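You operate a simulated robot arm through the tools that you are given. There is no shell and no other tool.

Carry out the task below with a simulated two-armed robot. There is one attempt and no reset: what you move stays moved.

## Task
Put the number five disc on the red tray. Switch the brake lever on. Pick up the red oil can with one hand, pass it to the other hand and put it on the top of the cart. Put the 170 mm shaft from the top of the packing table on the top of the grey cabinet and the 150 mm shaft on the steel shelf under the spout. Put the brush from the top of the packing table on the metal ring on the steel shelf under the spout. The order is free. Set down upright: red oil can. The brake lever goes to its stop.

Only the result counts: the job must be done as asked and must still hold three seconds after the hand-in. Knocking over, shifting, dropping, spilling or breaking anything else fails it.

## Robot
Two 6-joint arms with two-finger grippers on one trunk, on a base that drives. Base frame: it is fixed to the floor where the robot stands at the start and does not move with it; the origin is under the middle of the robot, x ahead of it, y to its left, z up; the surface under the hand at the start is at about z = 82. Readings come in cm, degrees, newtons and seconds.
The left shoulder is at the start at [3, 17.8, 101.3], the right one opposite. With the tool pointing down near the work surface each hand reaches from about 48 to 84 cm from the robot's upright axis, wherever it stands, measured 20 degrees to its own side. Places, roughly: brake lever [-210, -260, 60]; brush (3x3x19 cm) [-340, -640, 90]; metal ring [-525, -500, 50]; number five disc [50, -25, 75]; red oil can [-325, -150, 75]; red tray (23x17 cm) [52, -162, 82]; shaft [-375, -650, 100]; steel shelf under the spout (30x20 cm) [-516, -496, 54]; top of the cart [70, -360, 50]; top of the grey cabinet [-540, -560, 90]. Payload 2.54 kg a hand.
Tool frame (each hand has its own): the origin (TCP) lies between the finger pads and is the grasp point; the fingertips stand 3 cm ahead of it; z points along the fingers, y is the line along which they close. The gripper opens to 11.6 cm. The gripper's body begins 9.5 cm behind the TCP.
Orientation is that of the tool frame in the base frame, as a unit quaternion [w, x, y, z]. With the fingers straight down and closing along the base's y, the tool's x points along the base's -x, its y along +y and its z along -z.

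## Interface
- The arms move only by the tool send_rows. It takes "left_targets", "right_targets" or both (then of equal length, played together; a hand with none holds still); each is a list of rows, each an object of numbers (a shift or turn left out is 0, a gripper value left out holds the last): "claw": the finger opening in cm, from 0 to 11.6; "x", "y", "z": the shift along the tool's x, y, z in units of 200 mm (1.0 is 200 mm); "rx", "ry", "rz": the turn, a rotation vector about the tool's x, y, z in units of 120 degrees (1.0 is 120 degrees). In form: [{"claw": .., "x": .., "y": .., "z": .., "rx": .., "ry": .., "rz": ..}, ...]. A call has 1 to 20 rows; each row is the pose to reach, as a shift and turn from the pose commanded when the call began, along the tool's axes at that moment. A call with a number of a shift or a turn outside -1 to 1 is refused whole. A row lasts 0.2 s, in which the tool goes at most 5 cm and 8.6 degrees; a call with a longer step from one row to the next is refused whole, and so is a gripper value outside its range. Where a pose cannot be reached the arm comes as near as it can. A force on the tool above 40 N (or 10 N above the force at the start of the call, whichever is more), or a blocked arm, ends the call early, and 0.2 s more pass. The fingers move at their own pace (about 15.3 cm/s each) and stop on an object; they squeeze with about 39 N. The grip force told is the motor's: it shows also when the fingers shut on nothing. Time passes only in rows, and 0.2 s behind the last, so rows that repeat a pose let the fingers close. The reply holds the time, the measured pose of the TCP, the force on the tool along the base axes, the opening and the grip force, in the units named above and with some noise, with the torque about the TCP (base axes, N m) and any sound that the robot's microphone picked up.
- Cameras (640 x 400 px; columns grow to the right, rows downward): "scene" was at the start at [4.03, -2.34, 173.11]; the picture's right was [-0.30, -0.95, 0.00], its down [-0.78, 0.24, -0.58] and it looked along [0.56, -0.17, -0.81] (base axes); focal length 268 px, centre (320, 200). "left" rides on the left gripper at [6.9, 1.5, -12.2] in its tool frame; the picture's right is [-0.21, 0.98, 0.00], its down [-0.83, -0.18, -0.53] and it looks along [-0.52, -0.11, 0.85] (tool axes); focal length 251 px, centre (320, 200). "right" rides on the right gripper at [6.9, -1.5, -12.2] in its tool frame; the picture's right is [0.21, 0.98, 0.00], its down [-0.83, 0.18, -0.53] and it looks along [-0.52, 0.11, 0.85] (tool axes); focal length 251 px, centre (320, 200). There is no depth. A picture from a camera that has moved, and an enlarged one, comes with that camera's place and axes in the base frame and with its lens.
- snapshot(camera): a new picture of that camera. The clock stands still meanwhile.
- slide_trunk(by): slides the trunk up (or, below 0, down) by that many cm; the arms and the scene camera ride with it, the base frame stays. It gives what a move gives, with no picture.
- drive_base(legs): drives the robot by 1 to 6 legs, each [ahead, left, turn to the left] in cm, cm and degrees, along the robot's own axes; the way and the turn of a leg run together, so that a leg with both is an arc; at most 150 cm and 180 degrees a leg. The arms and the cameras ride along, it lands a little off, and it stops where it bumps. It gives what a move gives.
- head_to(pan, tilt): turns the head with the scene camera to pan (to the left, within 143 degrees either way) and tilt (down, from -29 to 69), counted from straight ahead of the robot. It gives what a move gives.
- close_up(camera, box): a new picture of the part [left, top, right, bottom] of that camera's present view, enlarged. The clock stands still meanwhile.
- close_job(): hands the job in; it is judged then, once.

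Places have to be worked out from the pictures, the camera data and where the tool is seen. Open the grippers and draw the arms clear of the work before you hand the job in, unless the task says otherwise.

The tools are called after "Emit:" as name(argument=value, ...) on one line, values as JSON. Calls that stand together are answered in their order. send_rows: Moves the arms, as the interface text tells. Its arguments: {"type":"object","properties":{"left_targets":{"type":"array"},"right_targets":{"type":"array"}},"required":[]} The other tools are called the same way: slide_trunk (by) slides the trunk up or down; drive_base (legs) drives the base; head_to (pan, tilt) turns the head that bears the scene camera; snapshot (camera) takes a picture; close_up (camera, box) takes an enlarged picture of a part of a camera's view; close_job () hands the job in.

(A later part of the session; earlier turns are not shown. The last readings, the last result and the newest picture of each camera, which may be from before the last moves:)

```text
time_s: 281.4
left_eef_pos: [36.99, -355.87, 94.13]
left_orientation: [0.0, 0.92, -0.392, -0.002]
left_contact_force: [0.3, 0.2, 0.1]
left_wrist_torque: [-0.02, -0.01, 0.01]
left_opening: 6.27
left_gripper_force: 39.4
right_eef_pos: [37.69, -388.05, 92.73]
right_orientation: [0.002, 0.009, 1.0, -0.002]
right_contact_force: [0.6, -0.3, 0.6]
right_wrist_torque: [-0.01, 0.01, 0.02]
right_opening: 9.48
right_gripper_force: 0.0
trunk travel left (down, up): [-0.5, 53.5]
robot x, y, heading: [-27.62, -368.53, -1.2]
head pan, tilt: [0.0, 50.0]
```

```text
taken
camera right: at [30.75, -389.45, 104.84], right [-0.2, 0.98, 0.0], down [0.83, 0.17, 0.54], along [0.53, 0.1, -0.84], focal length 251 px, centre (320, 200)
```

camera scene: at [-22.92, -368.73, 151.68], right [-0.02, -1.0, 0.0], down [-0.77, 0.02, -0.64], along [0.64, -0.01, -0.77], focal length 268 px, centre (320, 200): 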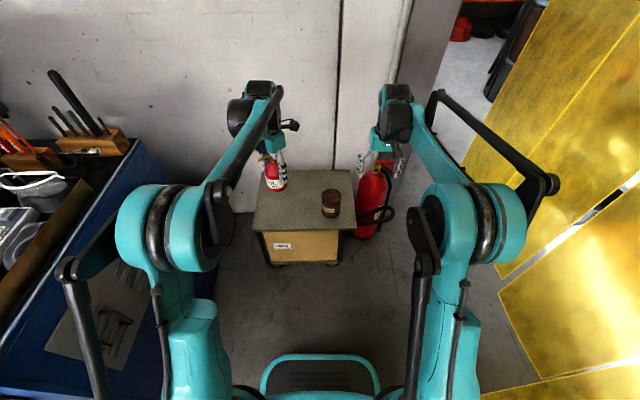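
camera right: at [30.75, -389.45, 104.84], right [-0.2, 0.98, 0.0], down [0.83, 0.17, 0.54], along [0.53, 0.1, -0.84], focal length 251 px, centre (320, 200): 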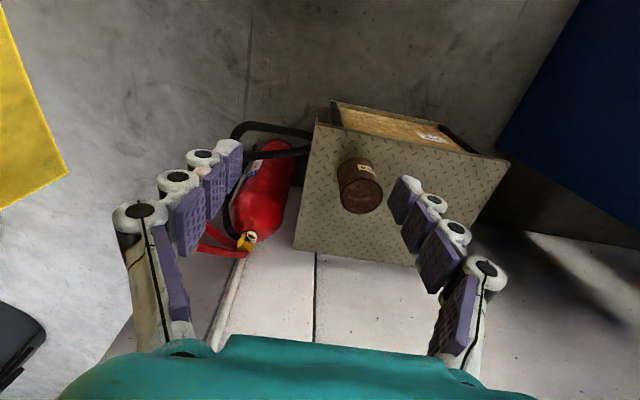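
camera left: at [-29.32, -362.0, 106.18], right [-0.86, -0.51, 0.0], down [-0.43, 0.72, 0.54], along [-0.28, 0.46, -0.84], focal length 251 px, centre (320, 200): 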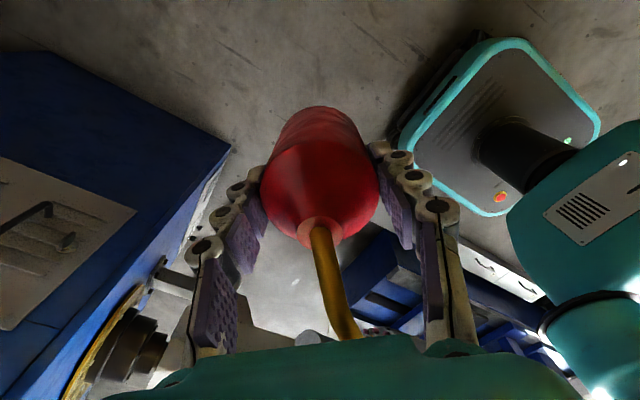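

The lane at the cart is clear. I drive the last 26 cm so the can hangs over the cart's middle.

Emit:
drive_base(legs=[[26, 1, 1]])

Emit:
snapshot(camera="scene")

Emit:
snapshot(camera="left")

Emit:
snapshot(camera="right")

```text
time_s: 283.2
left_eef_pos: [62.61, -354.01, 94.07]
left_orientation: [-0.001, 0.924, -0.383, -0.002]
left_contact_force: [1.1, 0.6, 0.1]
left_wrist_torque: [-0.01, 0.06, 0.0]
left_opening: 6.25
left_gripper_force: 38.8
right_eef_pos: [63.87, -386.26, 92.66]
right_orientation: [0.001, 0.001, 1.0, -0.002]
right_contact_force: [0.3, -0.5, -0.4]
right_wrist_torque: [-0.04, 0.04, 0.02]
right_opening: 9.48
right_gripper_force: 0.0
trunk travel left (down, up): [-0.5, 53.5]
robot x, y, heading: [-2.46, -367.87, -0.1]
head pan, tilt: [0.0, 50.0]
```

```text
taken
camera scene: at [2.85, -367.92, 151.67], right [0.0, -1.0, 0.0], down [-0.77, 0.0, -0.64], along [0.64, 0.0, -0.77], focal length 268 px, centre (320, 200)
```

scene: 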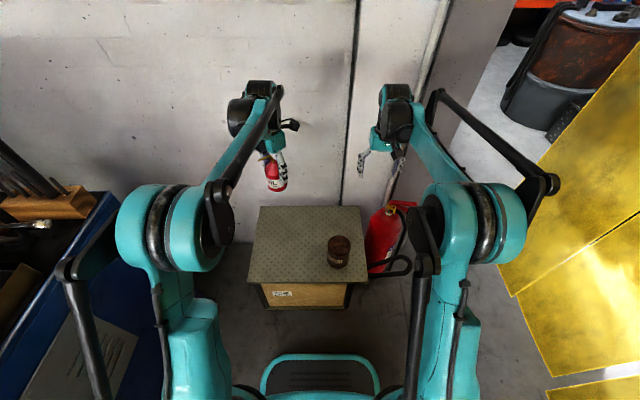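

```text
taken
camera left: at [66.34, -360.15, 106.13], right [-0.84, -0.54, 0.0], down [-0.45, 0.71, 0.54], along [-0.29, 0.45, -0.84], focal length 251 px, centre (320, 200)
```

left: 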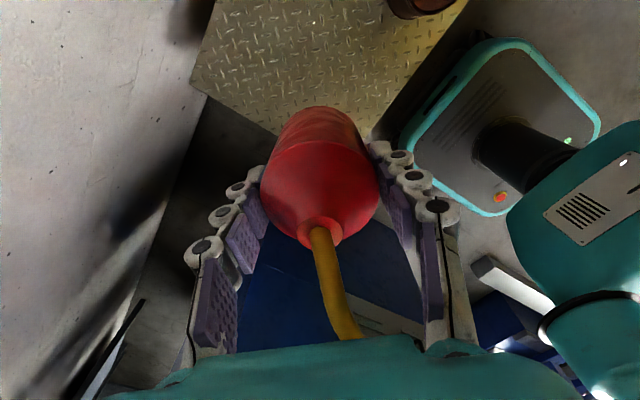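

```text
taken
camera right: at [56.84, -387.7, 104.79], right [-0.21, 0.98, 0.0], down [0.82, 0.18, 0.54], along [0.52, 0.11, -0.84], focal length 251 px, centre (320, 200)
```

right: 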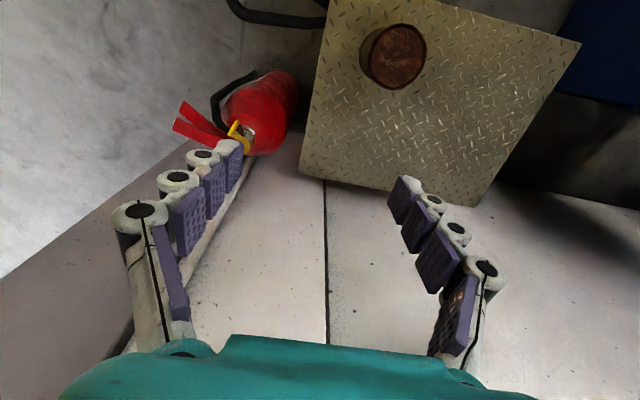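

The can is over the cart, 16 cm inside its left edge and clear of the jar. I lower the left hand in stages.

Emit:
send_rows(left_targets=[{"z": 0.15}, {"z": 0.35}, {"z": 0.55}, {"z": 0.75}, {"z": 0.95}, {"z": 0.95}])

Emit:
send_rows(left_targets=[{"z": 0.15}, {"z": 0.3}, {"z": 0.45}, {"z": 0.55}, {"z": 0.55}])

Emit:
snapshot(camera="scene")

Emit:
snapshot(camera="right")

```text
time_s: 284.6
left_eef_pos: [62.32, -353.92, 75.1]
left_orientation: [-0.001, 0.924, -0.382, -0.002]
left_contact_force: [-0.8, -0.1, 0.6]
left_wrist_torque: [0.01, -0.01, 0.01]
left_opening: 6.26
left_gripper_force: 39.2
right_eef_pos: [63.7, -386.24, 92.67]
right_orientation: [0.002, 0.001, 1.0, -0.002]
right_contact_force: [-0.1, 0.1, -0.3]
right_wrist_torque: [0.01, 0.02, 0.02]
right_opening: 9.48
right_gripper_force: 0.0
trunk travel left (down, up): [-0.5, 53.5]
robot x, y, heading: [-1.83, -367.92, -0.2]
head pan, tilt: [0.0, 50.0]
```

```text
time_s: 285.8
left_eef_pos: [62.38, -353.82, 63.98]
left_orientation: [-0.001, 0.924, -0.383, -0.001]
left_contact_force: [0.2, 0.0, -0.2]
left_wrist_torque: [0.02, -0.03, -0.01]
left_opening: 6.27
left_gripper_force: 39.4
right_eef_pos: [63.67, -386.13, 92.73]
right_orientation: [0.001, 0.0, 1.0, -0.003]
right_contact_force: [0.0, 0.0, 0.2]
right_wrist_torque: [-0.04, -0.04, -0.01]
right_opening: 9.51
right_gripper_force: 0.0
trunk travel left (down, up): [-0.5, 53.5]
robot x, y, heading: [-2.16, -367.45, -0.1]
head pan, tilt: [0.0, 50.0]
```

```text
taken
camera scene: at [2.72, -367.93, 151.68], right [0.0, -1.0, 0.0], down [-0.77, 0.0, -0.64], along [0.64, 0.0, -0.77], focal length 268 px, centre (320, 200)
```

scene: 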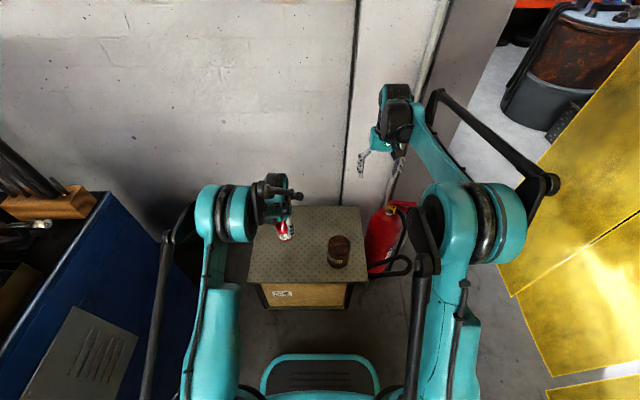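

```text
taken
camera right: at [56.75, -387.71, 104.85], right [-0.21, 0.98, 0.0], down [0.82, 0.18, 0.54], along [0.52, 0.11, -0.84], focal length 251 px, centre (320, 200)
```

right: 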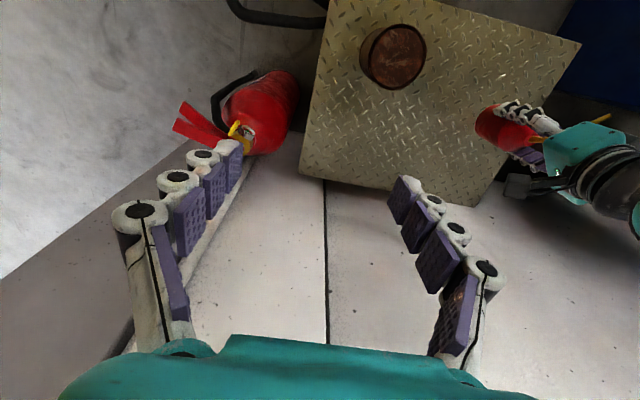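

The can is well above the plate's left half. I lower further slowly and watch the force.

Emit:
send_rows(left_targets=[{"z": 0.08}, {"z": 0.16}, {"z": 0.24}, {"z": 0.3}, {"z": 0.34}, {"z": 0.37}])

Emit:
close_up(camera="right", box=[400, 40, 640, 240])

```text
time_s: 287.2
left_eef_pos: [62.33, -354.01, 56.63]
left_orientation: [-0.001, 0.924, -0.383, -0.002]
left_contact_force: [-0.1, 0.4, 0.1]
left_wrist_torque: [0.03, 0.0, -0.02]
left_opening: 6.24
left_gripper_force: 39.0
right_eef_pos: [63.79, -386.18, 92.77]
right_orientation: [0.002, 0.0, 1.0, -0.002]
right_contact_force: [0.2, 0.2, -0.2]
right_wrist_torque: [0.0, 0.0, 0.01]
right_opening: 9.5
right_gripper_force: 0.0
trunk travel left (down, up): [-0.5, 53.5]
robot x, y, heading: [-2.13, -367.96, -0.3]
head pan, tilt: [0.0, 50.0]
```

```text
2.00 times, centred on (520, 140) of right
camera zoom: at [56.76, -387.7, 104.84], right [-0.21, 0.98, 0.0], down [0.82, 0.18, 0.54], along [0.52, 0.11, -0.84], focal length 503 px, centre (-80, 320)
```

zoom: 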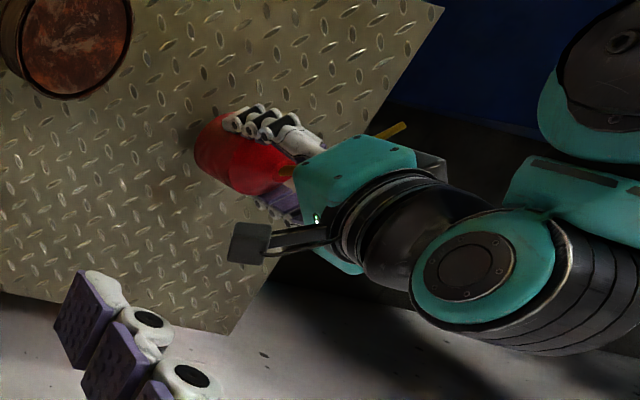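

No contact yet at TCP z = 56.6. I keep lowering in small steps.

Emit:
send_rows(left_targets=[{"z": 0.02}, {"z": 0.04}, {"z": 0.06}, {"z": 0.075}])

```text
time_s: 288.2
left_eef_pos: [62.27, -353.99, 55.34]
left_orientation: [-0.001, 0.924, -0.383, -0.001]
left_contact_force: [-0.6, -0.3, -0.4]
left_wrist_torque: [0.0, 0.0, 0.02]
left_opening: 6.24
left_gripper_force: 39.6
right_eef_pos: [63.61, -386.22, 92.68]
right_orientation: [0.002, 0.0, 1.0, -0.002]
right_contact_force: [0.2, -0.7, -0.1]
right_wrist_torque: [0.01, 0.0, 0.05]
right_opening: 9.47
right_gripper_force: 0.1
trunk travel left (down, up): [-0.5, 53.5]
robot x, y, heading: [-2.5, -367.58, -0.3]
head pan, tilt: [0.0, 50.0]
```

Emit:
send_rows(left_targets=[{"z": 0.015}, {"z": 0.03}, {"z": 0.045}, {"z": 0.06}, {"z": 0.07}])

```text
time_s: 289.4
left_eef_pos: [62.29, -353.97, 53.94]
left_orientation: [-0.002, 0.924, -0.382, 0.0]
left_contact_force: [6.0, 0.9, 25.0]
left_wrist_torque: [-0.02, -0.21, -0.12]
left_opening: 6.28
left_gripper_force: 38.7
right_eef_pos: [63.63, -386.36, 92.89]
right_orientation: [0.003, 0.001, 1.0, 0.0]
right_contact_force: [-0.8, -0.2, 0.5]
right_wrist_torque: [0.01, 0.01, 0.0]
right_opening: 9.48
right_gripper_force: 0.0
trunk travel left (down, up): [-0.5, 53.5]
robot x, y, heading: [-2.22, -367.76, 0.1]
head pan, tilt: [0.0, 50.0]
```

Contact with the cart top at TCP z ≈ 53.9 (25 N). I ease up a little, open the left fingers to 9.5 cm and rise straight up.

Emit:
send_rows(left_targets=[{"z": -0.006}, {"z": -0.006}, {"claw": 9.5, "z": -0.006}, {"z": -0.006}, {"z": -0.006}, {"z": -0.006}])

Emit:
close_up(camera="right", box=[400, 40, 640, 240])

Emit:
snapshot(camera="left")

```text
time_s: 290.8
left_eef_pos: [62.44, -354.02, 53.95]
left_orientation: [-0.001, 0.924, -0.383, -0.002]
left_contact_force: [0.1, 0.0, -0.3]
left_wrist_torque: [-0.01, 0.0, 0.05]
left_opening: 9.51
left_gripper_force: 0.1
right_eef_pos: [63.53, -386.31, 92.86]
right_orientation: [0.002, 0.0, 1.0, -0.001]
right_contact_force: [0.1, -0.3, -0.2]
right_wrist_torque: [0.01, -0.01, -0.02]
right_opening: 9.52
right_gripper_force: 0.1
trunk travel left (down, up): [-0.5, 53.5]
robot x, y, heading: [-2.13, -367.92, -0.4]
head pan, tilt: [0.0, 50.0]
```

```text
2.00 times, centred on (520, 140) of right
camera zoom: at [56.74, -387.71, 104.85], right [-0.21, 0.98, 0.0], down [0.82, 0.18, 0.54], along [0.52, 0.11, -0.84], focal length 503 px, centre (-80, 320)
```

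zoom: 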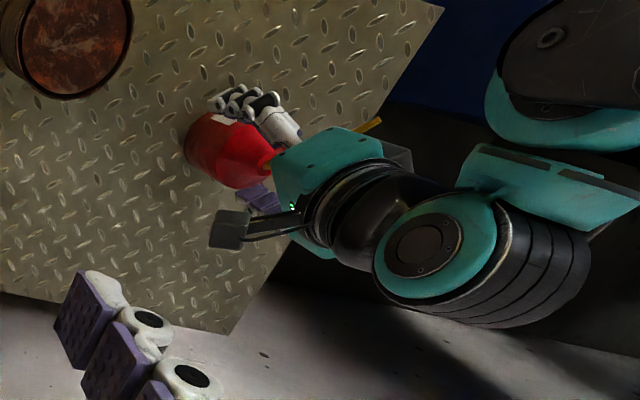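

```text
taken
camera left: at [66.17, -360.04, 66.03], right [-0.84, -0.54, 0.0], down [-0.45, 0.71, 0.54], along [-0.29, 0.45, -0.84], focal length 251 px, centre (320, 200)
```

left: 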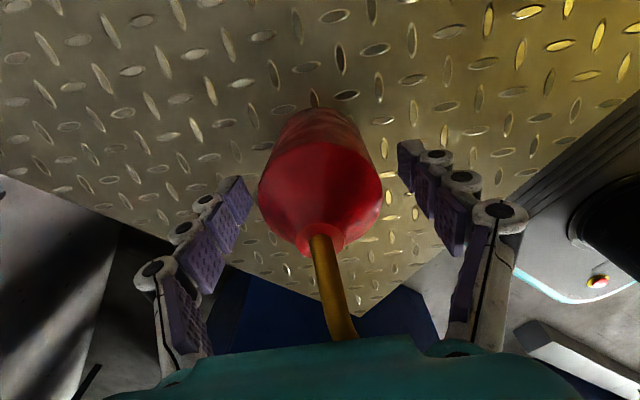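

The can stands free on the plate. I raise the left hand straight up.

Emit:
send_rows(left_targets=[{"z": -0.05}, {"z": -0.15}, {"z": -0.3}, {"z": -0.5}, {"z": -0.7}, {"z": -0.9}, {"z": -1.0}])

Emit:
send_rows(left_targets=[{"z": -0.2}, {"z": -0.4}, {"z": -0.6}, {"z": -0.8}, {"z": -0.8}])

Emit:
snapshot(camera="scene")

Emit:
snapshot(camera="right")

```text
time_s: 292.4
left_eef_pos: [62.53, -353.92, 74.0]
left_orientation: [-0.002, 0.924, -0.382, -0.001]
left_contact_force: [-0.2, -0.2, 0.3]
left_wrist_torque: [-0.04, 0.01, 0.06]
left_opening: 9.51
left_gripper_force: 0.1
right_eef_pos: [63.55, -386.19, 92.67]
right_orientation: [0.002, 0.0, 1.0, -0.002]
right_contact_force: [0.5, 0.3, -0.1]
right_wrist_torque: [-0.02, 0.01, 0.0]
right_opening: 9.5
right_gripper_force: 0.1
trunk travel left (down, up): [-0.5, 53.5]
robot x, y, heading: [-2.27, -367.67, -0.2]
head pan, tilt: [0.0, 50.0]
```

```text
time_s: 293.6
left_eef_pos: [62.66, -353.88, 90.06]
left_orientation: [-0.001, 0.924, -0.382, -0.001]
left_contact_force: [-0.3, 0.4, 0.6]
left_wrist_torque: [0.01, -0.01, 0.02]
left_opening: 9.51
left_gripper_force: 0.0
right_eef_pos: [63.73, -386.15, 92.63]
right_orientation: [0.002, 0.001, 1.0, -0.001]
right_contact_force: [-0.3, -0.1, 0.4]
right_wrist_torque: [0.01, 0.04, 0.01]
right_opening: 9.5
right_gripper_force: 0.1
trunk travel left (down, up): [-0.5, 53.5]
robot x, y, heading: [-2.27, -367.54, -0.0]
head pan, tilt: [0.0, 50.0]
```

```text
taken
camera scene: at [2.72, -367.93, 151.67], right [0.0, -1.0, 0.0], down [-0.77, 0.0, -0.64], along [0.64, 0.0, -0.77], focal length 268 px, centre (320, 200)
```

scene: 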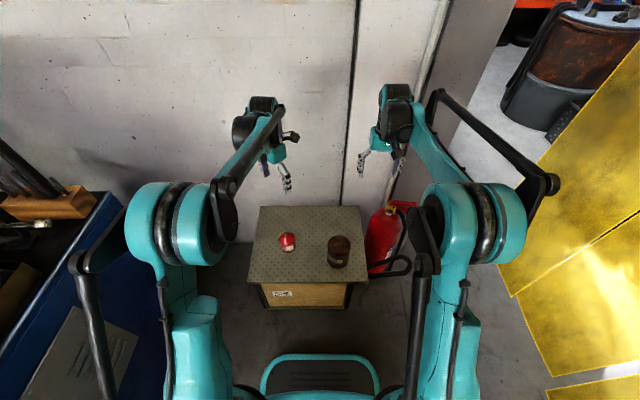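

```text
taken
camera right: at [56.75, -387.71, 104.84], right [-0.21, 0.98, 0.0], down [0.82, 0.18, 0.54], along [0.52, 0.11, -0.84], focal length 251 px, centre (320, 200)
```

right: 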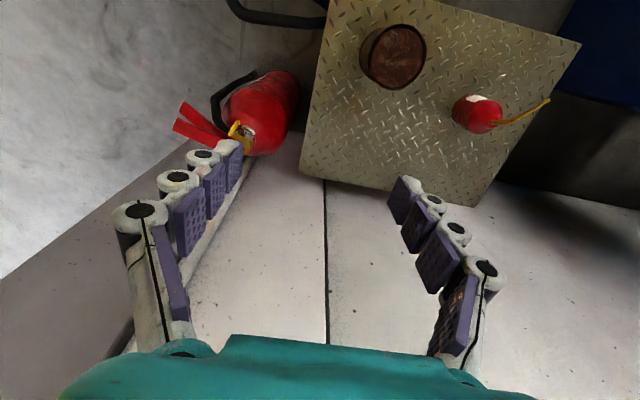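

The oil can stands upright on the cart. I turn the left hand back to its normal attitude and raise nothing else, then back out of the aisle.

Emit:
send_rows(left_targets=[{"rz": 0.07}, {"rz": 0.14}, {"rz": 0.21}, {"rz": 0.28}, {"rz": 0.35}, {"rz": 0.42}, {"rz": 0.49}, {"rz": 0.56}, {"rz": 0.63}, {"rz": 0.7}, {"rz": 0.77}, {"rz": 0.84}, {"rz": 0.91}, {"rz": 0.95}])

Emit:
send_rows(left_targets=[{"rz": 0.06}, {"rz": 0.12}, {"rz": 0.175}, {"rz": 0.175}])

Emit:
drive_base(legs=[[-100, 0, 0]])

Emit:
drive_base(legs=[[-100, 2, 0.8]])

Emit:
snapshot(camera="scene")

```text
time_s: 296.6
left_eef_pos: [62.32, -354.2, 90.1]
left_orientation: [-0.001, -0.181, 0.984, 0.002]
left_contact_force: [-0.2, -0.4, -0.1]
left_wrist_torque: [0.02, -0.01, 0.01]
left_opening: 9.52
left_gripper_force: 0.0
right_eef_pos: [63.67, -386.28, 92.8]
right_orientation: [0.002, 0.001, 1.0, -0.002]
right_contact_force: [-0.2, 0.3, -0.3]
right_wrist_torque: [0.01, -0.03, -0.03]
right_opening: 9.51
right_gripper_force: 0.1
trunk travel left (down, up): [-0.5, 53.5]
robot x, y, heading: [-2.05, -367.86, 0.0]
head pan, tilt: [0.0, 50.0]
```

```text
time_s: 297.6
left_eef_pos: [62.29, -354.02, 89.98]
left_orientation: [-0.001, 0.001, 1.0, 0.002]
left_contact_force: [-0.1, -0.7, -0.3]
left_wrist_torque: [-0.01, -0.01, -0.02]
left_opening: 9.47
left_gripper_force: 0.1
right_eef_pos: [63.72, -386.14, 92.77]
right_orientation: [0.001, 0.001, 1.0, -0.002]
right_contact_force: [-0.3, 0.4, -0.3]
right_wrist_torque: [0.02, 0.02, -0.01]
right_opening: 9.54
right_gripper_force: 0.1
trunk travel left (down, up): [-0.5, 53.5]
robot x, y, heading: [-2.35, -367.99, 0.1]
head pan, tilt: [0.0, 50.0]
```

```text
time_s: 302.8
left_eef_pos: [-37.29, -354.33, 90.05]
left_orientation: [-0.001, 0.015, 1.0, 0.001]
left_contact_force: [-0.1, -0.6, -0.8]
left_wrist_torque: [-0.02, -0.01, 0.01]
left_opening: 9.5
left_gripper_force: 0.1
right_eef_pos: [-36.83, -386.45, 92.81]
right_orientation: [0.002, 0.016, 1.0, -0.002]
right_contact_force: [0.3, -0.6, 0.0]
right_wrist_torque: [-0.04, 0.0, -0.02]
right_opening: 9.49
right_gripper_force: 0.0
trunk travel left (down, up): [-0.5, 53.5]
robot x, y, heading: [-102.07, -366.32, -1.7]
head pan, tilt: [0.0, 50.0]
```

```text
time_s: 308.0
left_eef_pos: [-137.8, -348.87, 90.1]
left_orientation: [-0.001, 0.012, 1.0, 0.002]
left_contact_force: [-0.4, 0.4, 0.1]
left_wrist_torque: [-0.01, -0.02, -0.03]
left_opening: 9.48
left_gripper_force: 0.1
right_eef_pos: [-137.3, -381.12, 92.87]
right_orientation: [0.002, 0.013, 1.0, -0.002]
right_contact_force: [0.5, 0.1, 0.1]
right_wrist_torque: [-0.01, -0.01, -0.01]
right_opening: 9.49
right_gripper_force: 0.1
trunk travel left (down, up): [-0.5, 53.5]
robot x, y, heading: [-202.62, -361.02, -1.5]
head pan, tilt: [0.0, 50.0]
```

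```text
taken
camera scene: at [-197.82, -361.37, 151.68], right [-0.03, -1.0, 0.0], down [-0.77, 0.02, -0.64], along [0.64, -0.02, -0.77], focal length 268 px, centre (320, 200)
```

scene: 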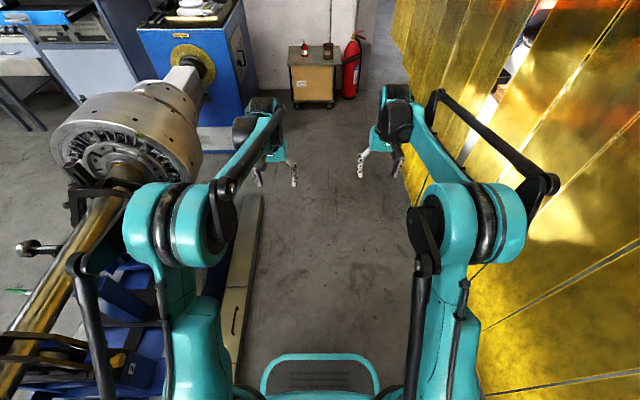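

Both the can and the jar stand on the cart behind me. I keep backing to x ≈ −318, where there is room to turn between the post and the trolley.

Emit:
drive_base(legs=[[-60, 0, 1.5]])

Emit:
drive_base(legs=[[-53, -11, 0]])

Emit:
head_to(pan=-60, tilt=35)

Emit:
snapshot(camera="scene")

```text
time_s: 311.5
left_eef_pos: [-199.41, -346.65, 90.03]
left_orientation: [0.0, 0.003, 1.0, 0.002]
left_contact_force: [-0.2, -0.1, -0.1]
left_wrist_torque: [-0.01, -0.05, 0.0]
left_opening: 9.49
left_gripper_force: 0.0
right_eef_pos: [-198.39, -378.86, 92.81]
right_orientation: [0.002, 0.004, 1.0, -0.002]
right_contact_force: [0.3, -0.7, -0.2]
right_wrist_torque: [0.01, -0.04, -0.05]
right_opening: 9.48
right_gripper_force: 0.1
trunk travel left (down, up): [-0.5, 53.5]
robot x, y, heading: [-263.71, -360.21, -0.5]
head pan, tilt: [0.0, 50.0]
```

```text
time_s: 314.6
left_eef_pos: [-253.24, -357.31, 90.13]
left_orientation: [0.0, 0.001, 1.0, 0.002]
left_contact_force: [-0.7, 0.5, -0.3]
left_wrist_torque: [-0.01, -0.01, 0.0]
left_opening: 9.5
left_gripper_force: 0.1
right_eef_pos: [-251.93, -389.42, 92.76]
right_orientation: [0.002, 0.002, 1.0, -0.002]
right_contact_force: [0.0, -0.3, 0.6]
right_wrist_torque: [0.03, -0.03, 0.02]
right_opening: 9.48
right_gripper_force: 0.0
trunk travel left (down, up): [-0.5, 53.5]
robot x, y, heading: [-317.74, -370.88, 0.1]
head pan, tilt: [0.0, 50.0]
```

```text
time_s: 315.9
left_eef_pos: [-253.16, -357.2, 90.01]
left_orientation: [0.0, 0.001, 1.0, 0.002]
left_contact_force: [-0.3, 0.0, -0.5]
left_wrist_torque: [0.01, 0.01, -0.05]
left_opening: 9.5
left_gripper_force: 0.1
right_eef_pos: [-251.97, -389.53, 92.7]
right_orientation: [0.002, 0.002, 1.0, -0.002]
right_contact_force: [0.5, 0.2, 0.0]
right_wrist_torque: [0.01, 0.01, 0.0]
right_opening: 9.51
right_gripper_force: 0.2
trunk travel left (down, up): [-0.5, 53.5]
robot x, y, heading: [-317.56, -371.31, -0.1]
head pan, tilt: [-60.0, 35.0]
```

```text
taken
camera scene: at [-316.25, -378.66, 153.85], right [-0.87, -0.5, 0.0], down [-0.29, 0.5, -0.82], along [0.41, -0.71, -0.57], focal length 268 px, centre (320, 200)
```

scene: 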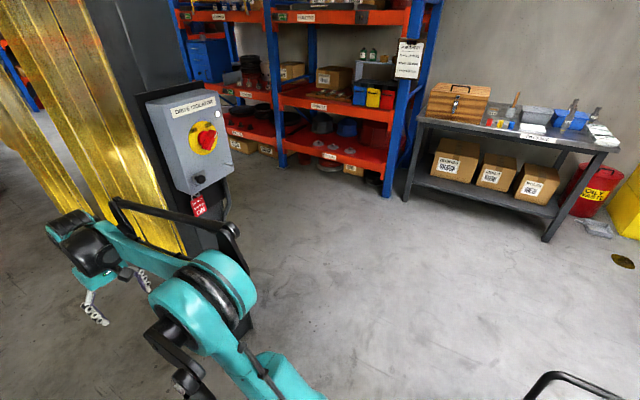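

There is room to turn here. I turn right by 90° to face the packing table.

Emit:
drive_base(legs=[[0, 0, -90]])

Emit:
head_to(pan=0, tilt=25)

Emit:
snapshot(camera="scene")

```text
time_s: 320.4
left_eef_pos: [-309.21, -436.17, 90.04]
left_orientation: [0.001, 0.735, 0.679, 0.002]
left_contact_force: [0.2, 0.1, 0.4]
left_wrist_torque: [-0.01, -0.01, 0.02]
left_opening: 9.47
left_gripper_force: 0.0
right_eef_pos: [-341.34, -434.9, 92.74]
right_orientation: [0.0, 0.736, 0.677, -0.003]
right_contact_force: [0.3, 0.0, 0.1]
right_wrist_torque: [0.0, -0.04, 0.01]
right_opening: 9.5
right_gripper_force: 0.2
trunk travel left (down, up): [-0.5, 53.5]
robot x, y, heading: [-317.82, -370.57, -94.6]
head pan, tilt: [-60.0, 35.0]
```

```text
time_s: 321.6
left_eef_pos: [-309.29, -436.16, 90.09]
left_orientation: [0.002, 0.735, 0.678, 0.002]
left_contact_force: [-0.3, -0.4, -0.1]
left_wrist_torque: [-0.03, 0.0, -0.01]
left_opening: 9.49
left_gripper_force: 0.1
right_eef_pos: [-341.33, -435.03, 92.8]
right_orientation: [0.0, 0.735, 0.678, -0.003]
right_contact_force: [0.1, -0.9, 0.5]
right_wrist_torque: [-0.01, 0.03, 0.0]
right_opening: 9.51
right_gripper_force: 0.1
trunk travel left (down, up): [-0.5, 53.5]
robot x, y, heading: [-317.48, -370.53, -95.1]
head pan, tilt: [0.0, 25.0]
```

```text
taken
camera scene: at [-318.19, -377.26, 155.42], right [-1.0, 0.08, 0.0], down [0.03, 0.42, -0.91], along [-0.07, -0.9, -0.42], focal length 268 px, centre (320, 200)
```

scene: 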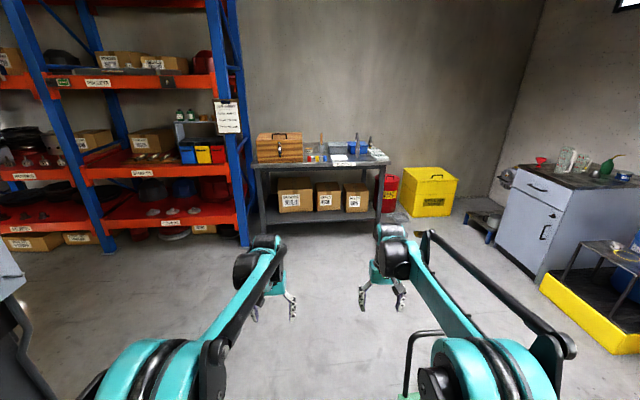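

I now face the packing corner. I zoom in on the packing table, then on the grey cabinet top and the shelf under the spout.

Emit:
close_up(camera="scene", box=[250, 120, 400, 220])

Emit:
close_up(camera="scene", box=[480, 130, 640, 320])

```text
4.00 times, centred on (325, 170) of scene
camera zoom: at [-318.19, -377.26, 155.42], right [-1.0, 0.08, 0.0], down [0.03, 0.42, -0.91], along [-0.07, -0.9, -0.42], focal length 1070 px, centre (300, 320)
```

zoom: 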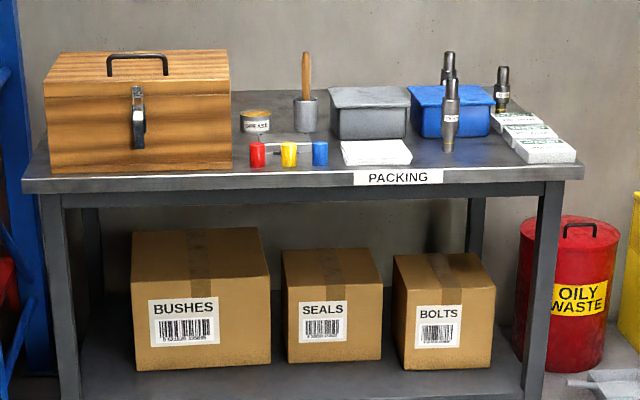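

```text
2.11 times, centred on (560, 225) of scene
camera zoom: at [-318.19, -377.26, 155.42], right [-1.0, 0.08, 0.0], down [0.03, 0.42, -0.91], along [-0.07, -0.9, -0.42], focal length 563 px, centre (-185, 147)
```

zoom: 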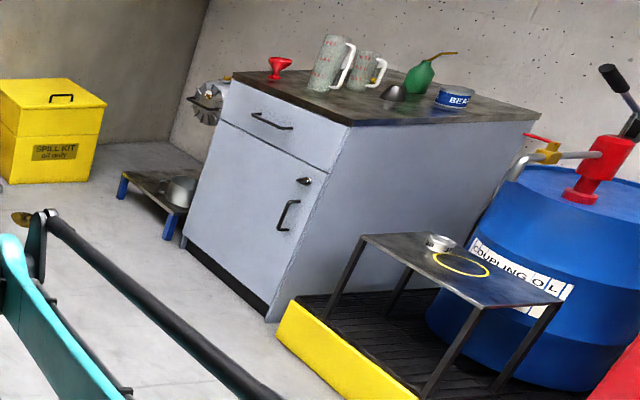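

Three labelled shafts stand at the right end of the packing table and the brush stands in a cup. I zoom in to read the labels.

Emit:
close_up(camera="scene", box=[352, 130, 382, 160])

Emit:
close_up(camera="scene", box=[308, 128, 338, 158])

Emit:
close_up(camera="scene", box=[580, 230, 640, 280])

```text
13.33 times, centred on (367, 145) of scene
camera zoom: at [-318.19, -377.26, 155.42], right [-1.0, 0.08, 0.0], down [0.03, 0.42, -0.91], along [-0.07, -0.9, -0.42], focal length 3567 px, centre (-307, 933)
```

zoom: 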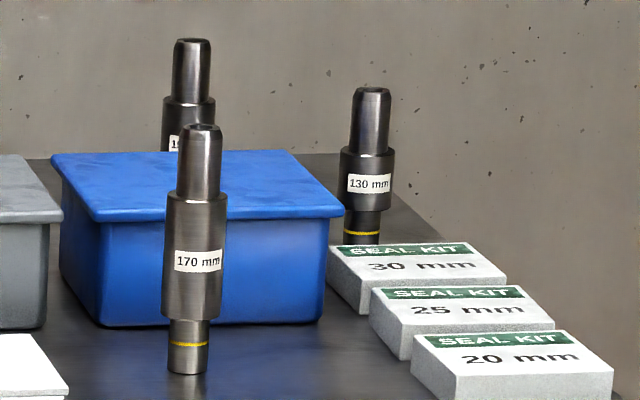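

```text
13.33 times, centred on (323, 143) of scene
camera zoom: at [-318.19, -377.26, 155.42], right [-1.0, 0.08, 0.0], down [0.03, 0.42, -0.91], along [-0.07, -0.9, -0.42], focal length 3567 px, centre (280, 960)
```

zoom: 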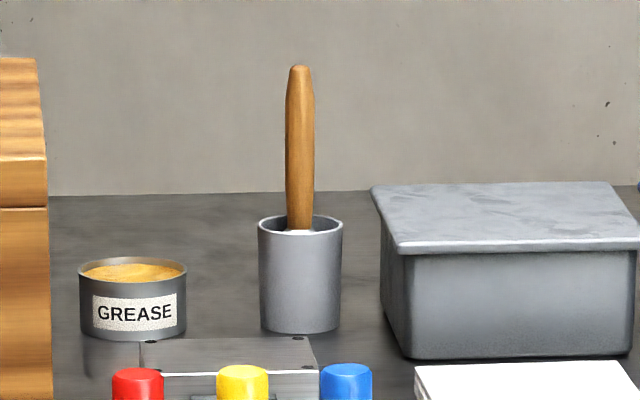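

```text
8.00 times, centred on (610, 255) of scene
camera zoom: at [-318.19, -377.26, 155.42], right [-1.0, 0.08, 0.0], down [0.03, 0.42, -0.91], along [-0.07, -0.9, -0.42], focal length 2140 px, centre (-2000, -240)
```

zoom: 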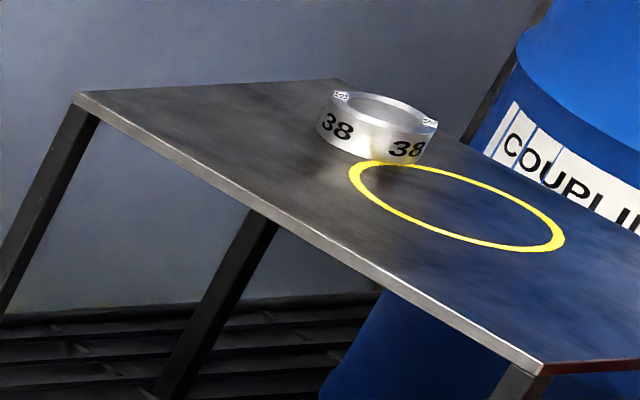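

The front shaft reads "170 mm", the right one "130 mm", the one behind the blue bin is not readable yet; the metal ring is marked "38". I raise the trunk, straighten, drive past the trolley and line up with the packing table.

Emit:
slide_trunk(by=22)

Emit:
drive_base(legs=[[0, 0, 5], [125, 0, 0], [0, -60, 0]])

Emit:
head_to(pan=0, tilt=40)

Emit:
snapshot(camera="scene")

```text
time_s: 324.0
left_eef_pos: [-309.16, -436.09, 111.94]
left_orientation: [0.0, 0.734, 0.679, 0.002]
left_contact_force: [0.0, -0.6, -0.2]
left_wrist_torque: [0.0, 0.03, 0.01]
left_opening: 9.51
left_gripper_force: 0.0
right_eef_pos: [-341.26, -434.94, 114.7]
right_orientation: [0.0, 0.735, 0.678, -0.002]
right_contact_force: [0.5, 0.9, -0.4]
right_wrist_torque: [-0.04, 0.02, 0.0]
right_opening: 9.49
right_gripper_force: 0.1
trunk travel left (down, up): [-22.5, 31.5]
robot x, y, heading: [-318.09, -371.0, -94.8]
head pan, tilt: [0.0, 25.0]
```

```text
time_s: 333.8
left_eef_pos: [-367.56, -559.6, 111.95]
left_orientation: [0.001, 0.718, 0.696, 0.002]
left_contact_force: [0.1, -0.5, 0.3]
left_wrist_torque: [-0.01, -0.04, -0.01]
left_opening: 9.53
left_gripper_force: 0.0
right_eef_pos: [-399.83, -560.05, 114.78]
right_orientation: [0.0, 0.718, 0.696, -0.002]
right_contact_force: [-0.3, -0.8, -0.4]
right_wrist_torque: [0.0, -0.01, 0.01]
right_opening: 9.52
right_gripper_force: 0.1
trunk travel left (down, up): [-22.5, 31.5]
robot x, y, heading: [-379.18, -494.69, -91.8]
head pan, tilt: [0.0, 25.0]
```

```text
time_s: 334.6
left_eef_pos: [-367.53, -559.73, 112.01]
left_orientation: [0.001, 0.718, 0.696, 0.003]
left_contact_force: [-1.1, 0.0, -0.2]
left_wrist_torque: [0.02, 0.02, 0.0]
left_opening: 9.51
left_gripper_force: 0.1
right_eef_pos: [-399.82, -560.08, 114.73]
right_orientation: [0.0, 0.718, 0.696, -0.002]
right_contact_force: [-0.2, 0.2, 0.9]
right_wrist_torque: [0.04, -0.01, 0.03]
right_opening: 9.48
right_gripper_force: 0.0
trunk travel left (down, up): [-22.5, 31.5]
robot x, y, heading: [-379.44, -494.93, -91.8]
head pan, tilt: [0.0, 40.0]
```

```text
taken
camera scene: at [-379.46, -500.58, 175.1], right [-1.0, 0.03, 0.0], down [0.02, 0.64, -0.77], along [-0.03, -0.77, -0.64], focal length 268 px, centre (320, 200)
```

scene: 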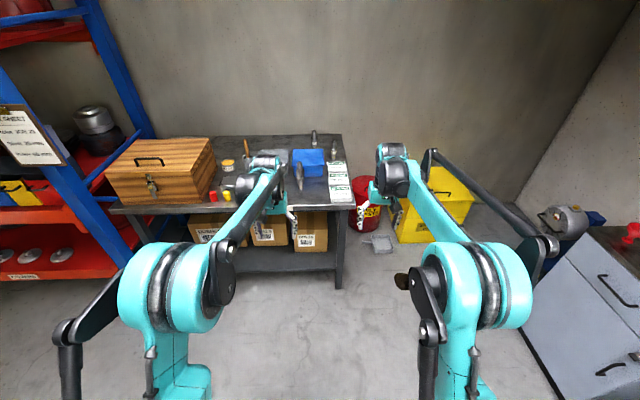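

Emit:
close_up(camera="scene", box=[210, 110, 370, 220])

Emit:
close_up(camera="scene", box=[285, 120, 335, 170])

```text
3.64 times, centred on (290, 165) of scene
camera zoom: at [-379.46, -500.58, 175.1], right [-1.0, 0.03, 0.0], down [0.02, 0.64, -0.77], along [-0.03, -0.77, -0.64], focal length 973 px, centre (429, 327)
```

zoom: 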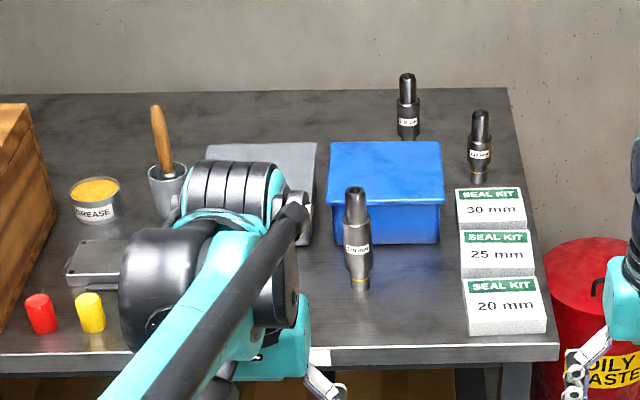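

```text
8.00 times, centred on (310, 145) of scene
camera zoom: at [-379.46, -500.58, 175.1], right [-1.0, 0.03, 0.0], down [0.02, 0.64, -0.77], along [-0.03, -0.77, -0.64], focal length 2140 px, centre (400, 640)
```

zoom: 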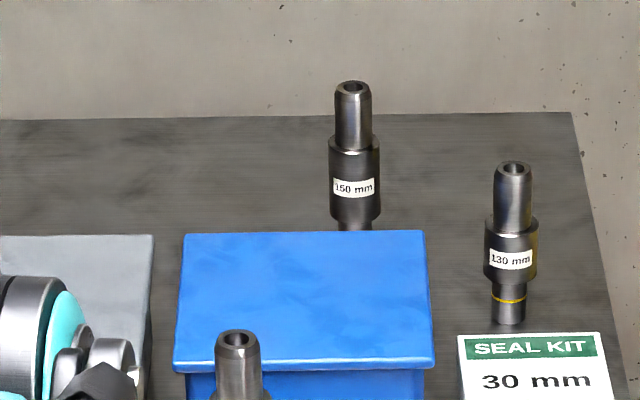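

Labels confirmed: 170 mm in front at [−373, −622], 150 mm behind the blue bin at about [−382, −665], 130 mm at the right (not wanted). I straighten and drive up so the left hand can take the 170 mm shaft.

Emit:
drive_base(legs=[[0, 0, 1.7], [64, 2, 0]])

Emit:
snapshot(camera="left")

Emit:
snapshot(camera="right")

Emit:
snapshot(camera="scene")

```text
time_s: 338.5
left_eef_pos: [-361.75, -622.32, 112.12]
left_orientation: [0.001, 0.699, 0.716, 0.002]
left_contact_force: [0.5, -0.2, -0.8]
left_wrist_torque: [0.02, 0.01, 0.02]
left_opening: 9.5
left_gripper_force: 0.1
right_eef_pos: [-393.81, -624.38, 114.72]
right_orientation: [0.0, 0.7, 0.714, -0.002]
right_contact_force: [0.3, -0.2, 0.5]
right_wrist_torque: [0.01, 0.0, 0.0]
right_opening: 9.51
right_gripper_force: 0.1
trunk travel left (down, up): [-22.5, 31.5]
robot x, y, heading: [-376.69, -558.36, -88.7]
head pan, tilt: [0.0, 40.0]
```

```text
taken
camera left: at [-360.35, -615.43, 124.09], right [0.98, -0.19, 0.0], down [-0.16, -0.83, 0.53], along [-0.1, -0.52, -0.85], focal length 251 px, centre (320, 200)
```

left: 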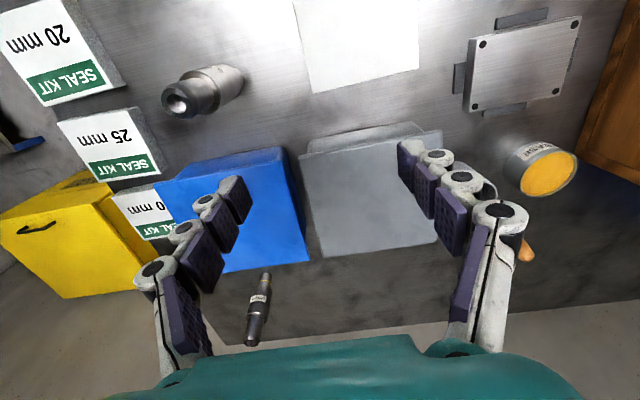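

```text
taken
camera right: at [-395.41, -617.47, 126.82], right [0.97, 0.23, 0.0], down [0.2, -0.82, 0.54], along [0.12, -0.52, -0.84], focal length 251 px, centre (320, 200)
```

right: 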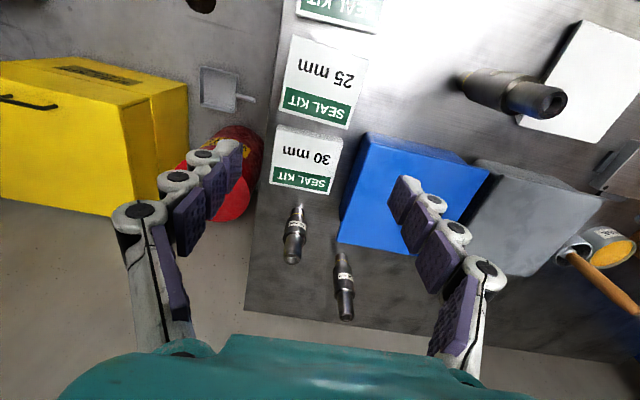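

```text
taken
camera scene: at [-376.68, -563.93, 175.09], right [-1.0, -0.02, 0.0], down [-0.01, 0.64, -0.77], along [0.02, -0.77, -0.64], focal length 268 px, centre (320, 200)
```

scene: 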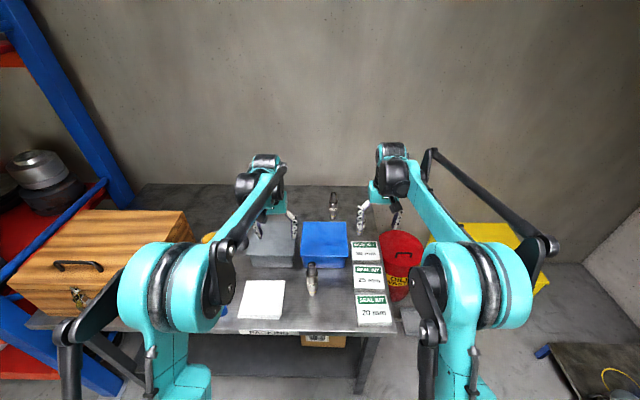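

Triangulated: the 170 mm shaft stands at [−373.0, −617.2] (top z 101.3, table ≈ 84.4), the 150 mm one at [−380.7, −657.5]. I move the left hand over the 170 mm shaft.

Emit:
send_rows(left_targets=[{"x": 0.07, "y": -0.15}, {"x": 0.14, "y": -0.3}, {"x": 0.21, "y": -0.45}, {"x": 0.268, "y": -0.557}, {"x": 0.268, "y": -0.557}])

Emit:
snapshot(camera="left")

Emit:
snapshot(camera="right")

```text
time_s: 339.7
left_eef_pos: [-372.99, -617.21, 111.94]
left_orientation: [0.0, 0.699, 0.715, 0.002]
left_contact_force: [-0.4, -0.3, -0.4]
left_wrist_torque: [-0.02, 0.05, -0.03]
left_opening: 9.5
left_gripper_force: 0.1
right_eef_pos: [-393.79, -624.35, 114.64]
right_orientation: [0.0, 0.699, 0.715, -0.002]
right_contact_force: [0.7, -1.6, -0.8]
right_wrist_torque: [0.01, 0.03, -0.04]
right_opening: 9.48
right_gripper_force: 0.1
trunk travel left (down, up): [-22.5, 31.5]
robot x, y, heading: [-376.99, -558.46, -88.8]
head pan, tilt: [0.0, 40.0]
```

```text
taken
camera left: at [-371.61, -610.38, 123.97], right [0.98, -0.19, 0.0], down [-0.16, -0.83, 0.53], along [-0.1, -0.52, -0.85], focal length 251 px, centre (320, 200)
```

left: 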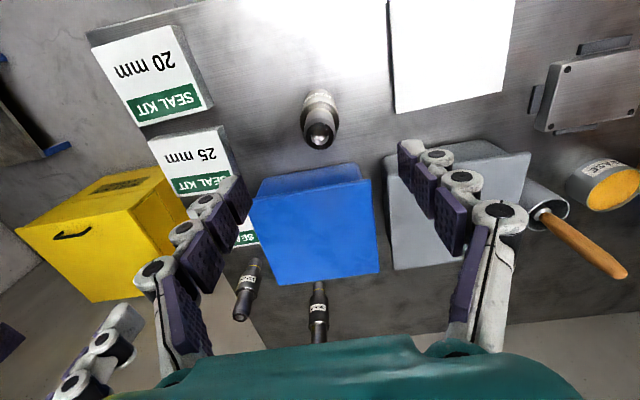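

```text
taken
camera right: at [-395.39, -617.44, 126.84], right [0.97, 0.24, 0.0], down [0.2, -0.82, 0.54], along [0.12, -0.52, -0.84], focal length 251 px, centre (320, 200)
```

right: 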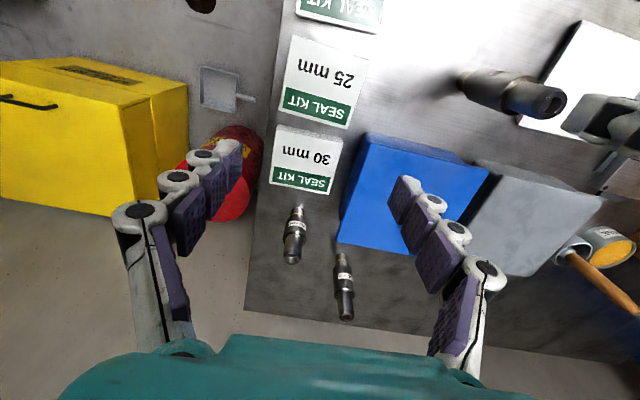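

The shaft is centred below the left hand. I descend to z ≈ 93.5 around it.

Emit:
send_rows(left_targets=[{"x": -0.01, "z": 0.2}, {"x": -0.01, "z": 0.4}, {"x": -0.01, "z": 0.55}, {"x": -0.01, "z": 0.7}, {"x": -0.01, "z": 0.82}, {"x": -0.01, "z": 0.92}, {"x": -0.01, "z": 0.92}])

Emit:
snapshot(camera="left")

Emit:
snapshot(camera="right")

```text
time_s: 341.3
left_eef_pos: [-373.02, -617.32, 93.7]
left_orientation: [0.001, 0.7, 0.715, 0.002]
left_contact_force: [-0.4, -0.1, -0.2]
left_wrist_torque: [0.02, -0.01, 0.02]
left_opening: 9.5
left_gripper_force: 0.1
right_eef_pos: [-393.8, -624.27, 114.78]
right_orientation: [0.0, 0.7, 0.715, -0.003]
right_contact_force: [-0.3, 1.3, 0.4]
right_wrist_torque: [0.0, -0.01, 0.0]
right_opening: 9.5
right_gripper_force: 0.0
trunk travel left (down, up): [-22.5, 31.5]
robot x, y, heading: [-376.59, -558.28, -88.8]
head pan, tilt: [0.0, 40.0]
```

```text
taken
camera left: at [-371.7, -610.45, 105.78], right [0.98, -0.19, 0.0], down [-0.16, -0.83, 0.53], along [-0.1, -0.52, -0.85], focal length 251 px, centre (320, 200)
```

left: 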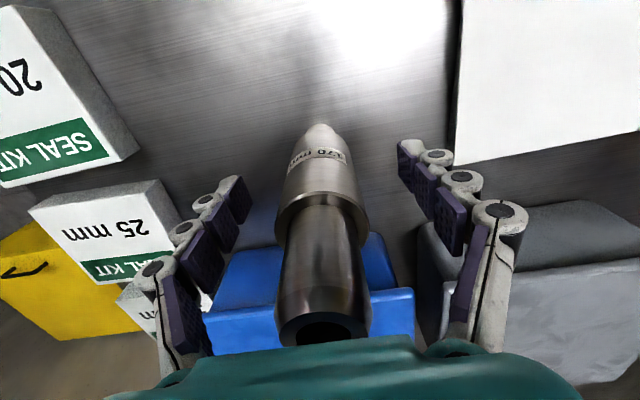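

```text
taken
camera right: at [-395.41, -617.38, 126.87], right [0.97, 0.23, 0.0], down [0.2, -0.82, 0.54], along [0.12, -0.52, -0.84], focal length 251 px, centre (320, 200)
```

right: 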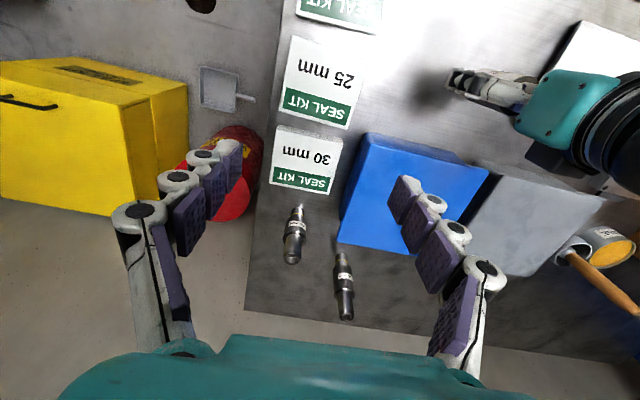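

The shaft stands between the left pads. I close the left gripper.

Emit:
send_rows(left_targets=[{"claw": 0}, {}, {}, {}, {}])

Emit:
snapshot(camera="left")

```text
time_s: 342.5
left_eef_pos: [-372.89, -617.34, 93.66]
left_orientation: [0.0, 0.699, 0.715, 0.002]
left_contact_force: [2.7, -1.3, 0.2]
left_wrist_torque: [0.02, -0.27, -0.02]
left_opening: 4.12
left_gripper_force: 39.3
right_eef_pos: [-393.91, -624.35, 114.76]
right_orientation: [0.0, 0.7, 0.714, -0.001]
right_contact_force: [0.4, 0.3, -0.4]
right_wrist_torque: [0.01, 0.03, 0.0]
right_opening: 9.5
right_gripper_force: 0.0
trunk travel left (down, up): [-22.5, 31.5]
robot x, y, heading: [-376.82, -557.89, -88.9]
head pan, tilt: [0.0, 40.0]
```

```text
taken
camera left: at [-371.68, -610.49, 105.79], right [0.98, -0.19, 0.0], down [-0.16, -0.83, 0.53], along [-0.1, -0.52, -0.85], focal length 251 px, centre (320, 200)
```

left: 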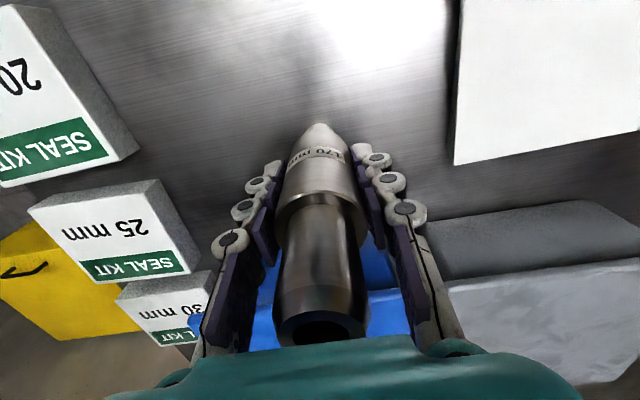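

The 170 mm shaft is held (4.12 cm, 39 N). I lift it 19 cm straight up.

Emit:
send_rows(left_targets=[{"z": -0.05}, {"z": -0.2}, {"z": -0.4}, {"z": -0.6}, {"z": -0.8}, {"z": -0.95}, {"z": -0.95}])

Emit:
snapshot(camera="left")

Emit:
snapshot(camera="right")

```text
time_s: 344.1
left_eef_pos: [-372.99, -617.54, 112.51]
left_orientation: [0.0, 0.699, 0.715, 0.002]
left_contact_force: [-0.7, -0.9, -9.8]
left_wrist_torque: [-0.01, 0.0, -0.02]
left_opening: 4.13
left_gripper_force: 39.3
right_eef_pos: [-393.82, -624.46, 114.75]
right_orientation: [-0.001, 0.7, 0.715, -0.002]
right_contact_force: [-1.0, 0.3, 0.0]
right_wrist_torque: [0.01, 0.02, 0.01]
right_opening: 9.51
right_gripper_force: 0.1
trunk travel left (down, up): [-22.5, 31.5]
robot x, y, heading: [-377.06, -557.89, -88.9]
head pan, tilt: [0.0, 40.0]
```

```text
taken
camera left: at [-371.67, -610.64, 124.55], right [0.98, -0.19, 0.0], down [-0.16, -0.83, 0.53], along [-0.1, -0.52, -0.85], focal length 251 px, centre (320, 200)
```

left: 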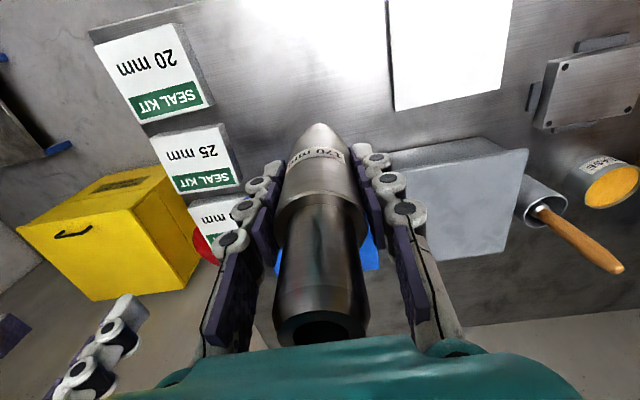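

```text
taken
camera right: at [-395.42, -617.53, 126.78], right [0.97, 0.24, 0.0], down [0.2, -0.82, 0.54], along [0.12, -0.52, -0.84], focal length 251 px, centre (320, 200)
```

right: 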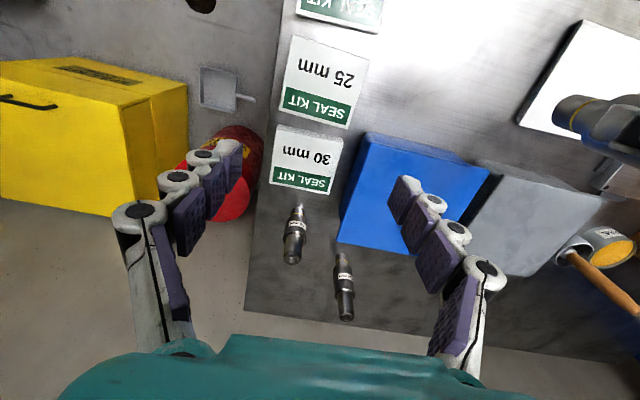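

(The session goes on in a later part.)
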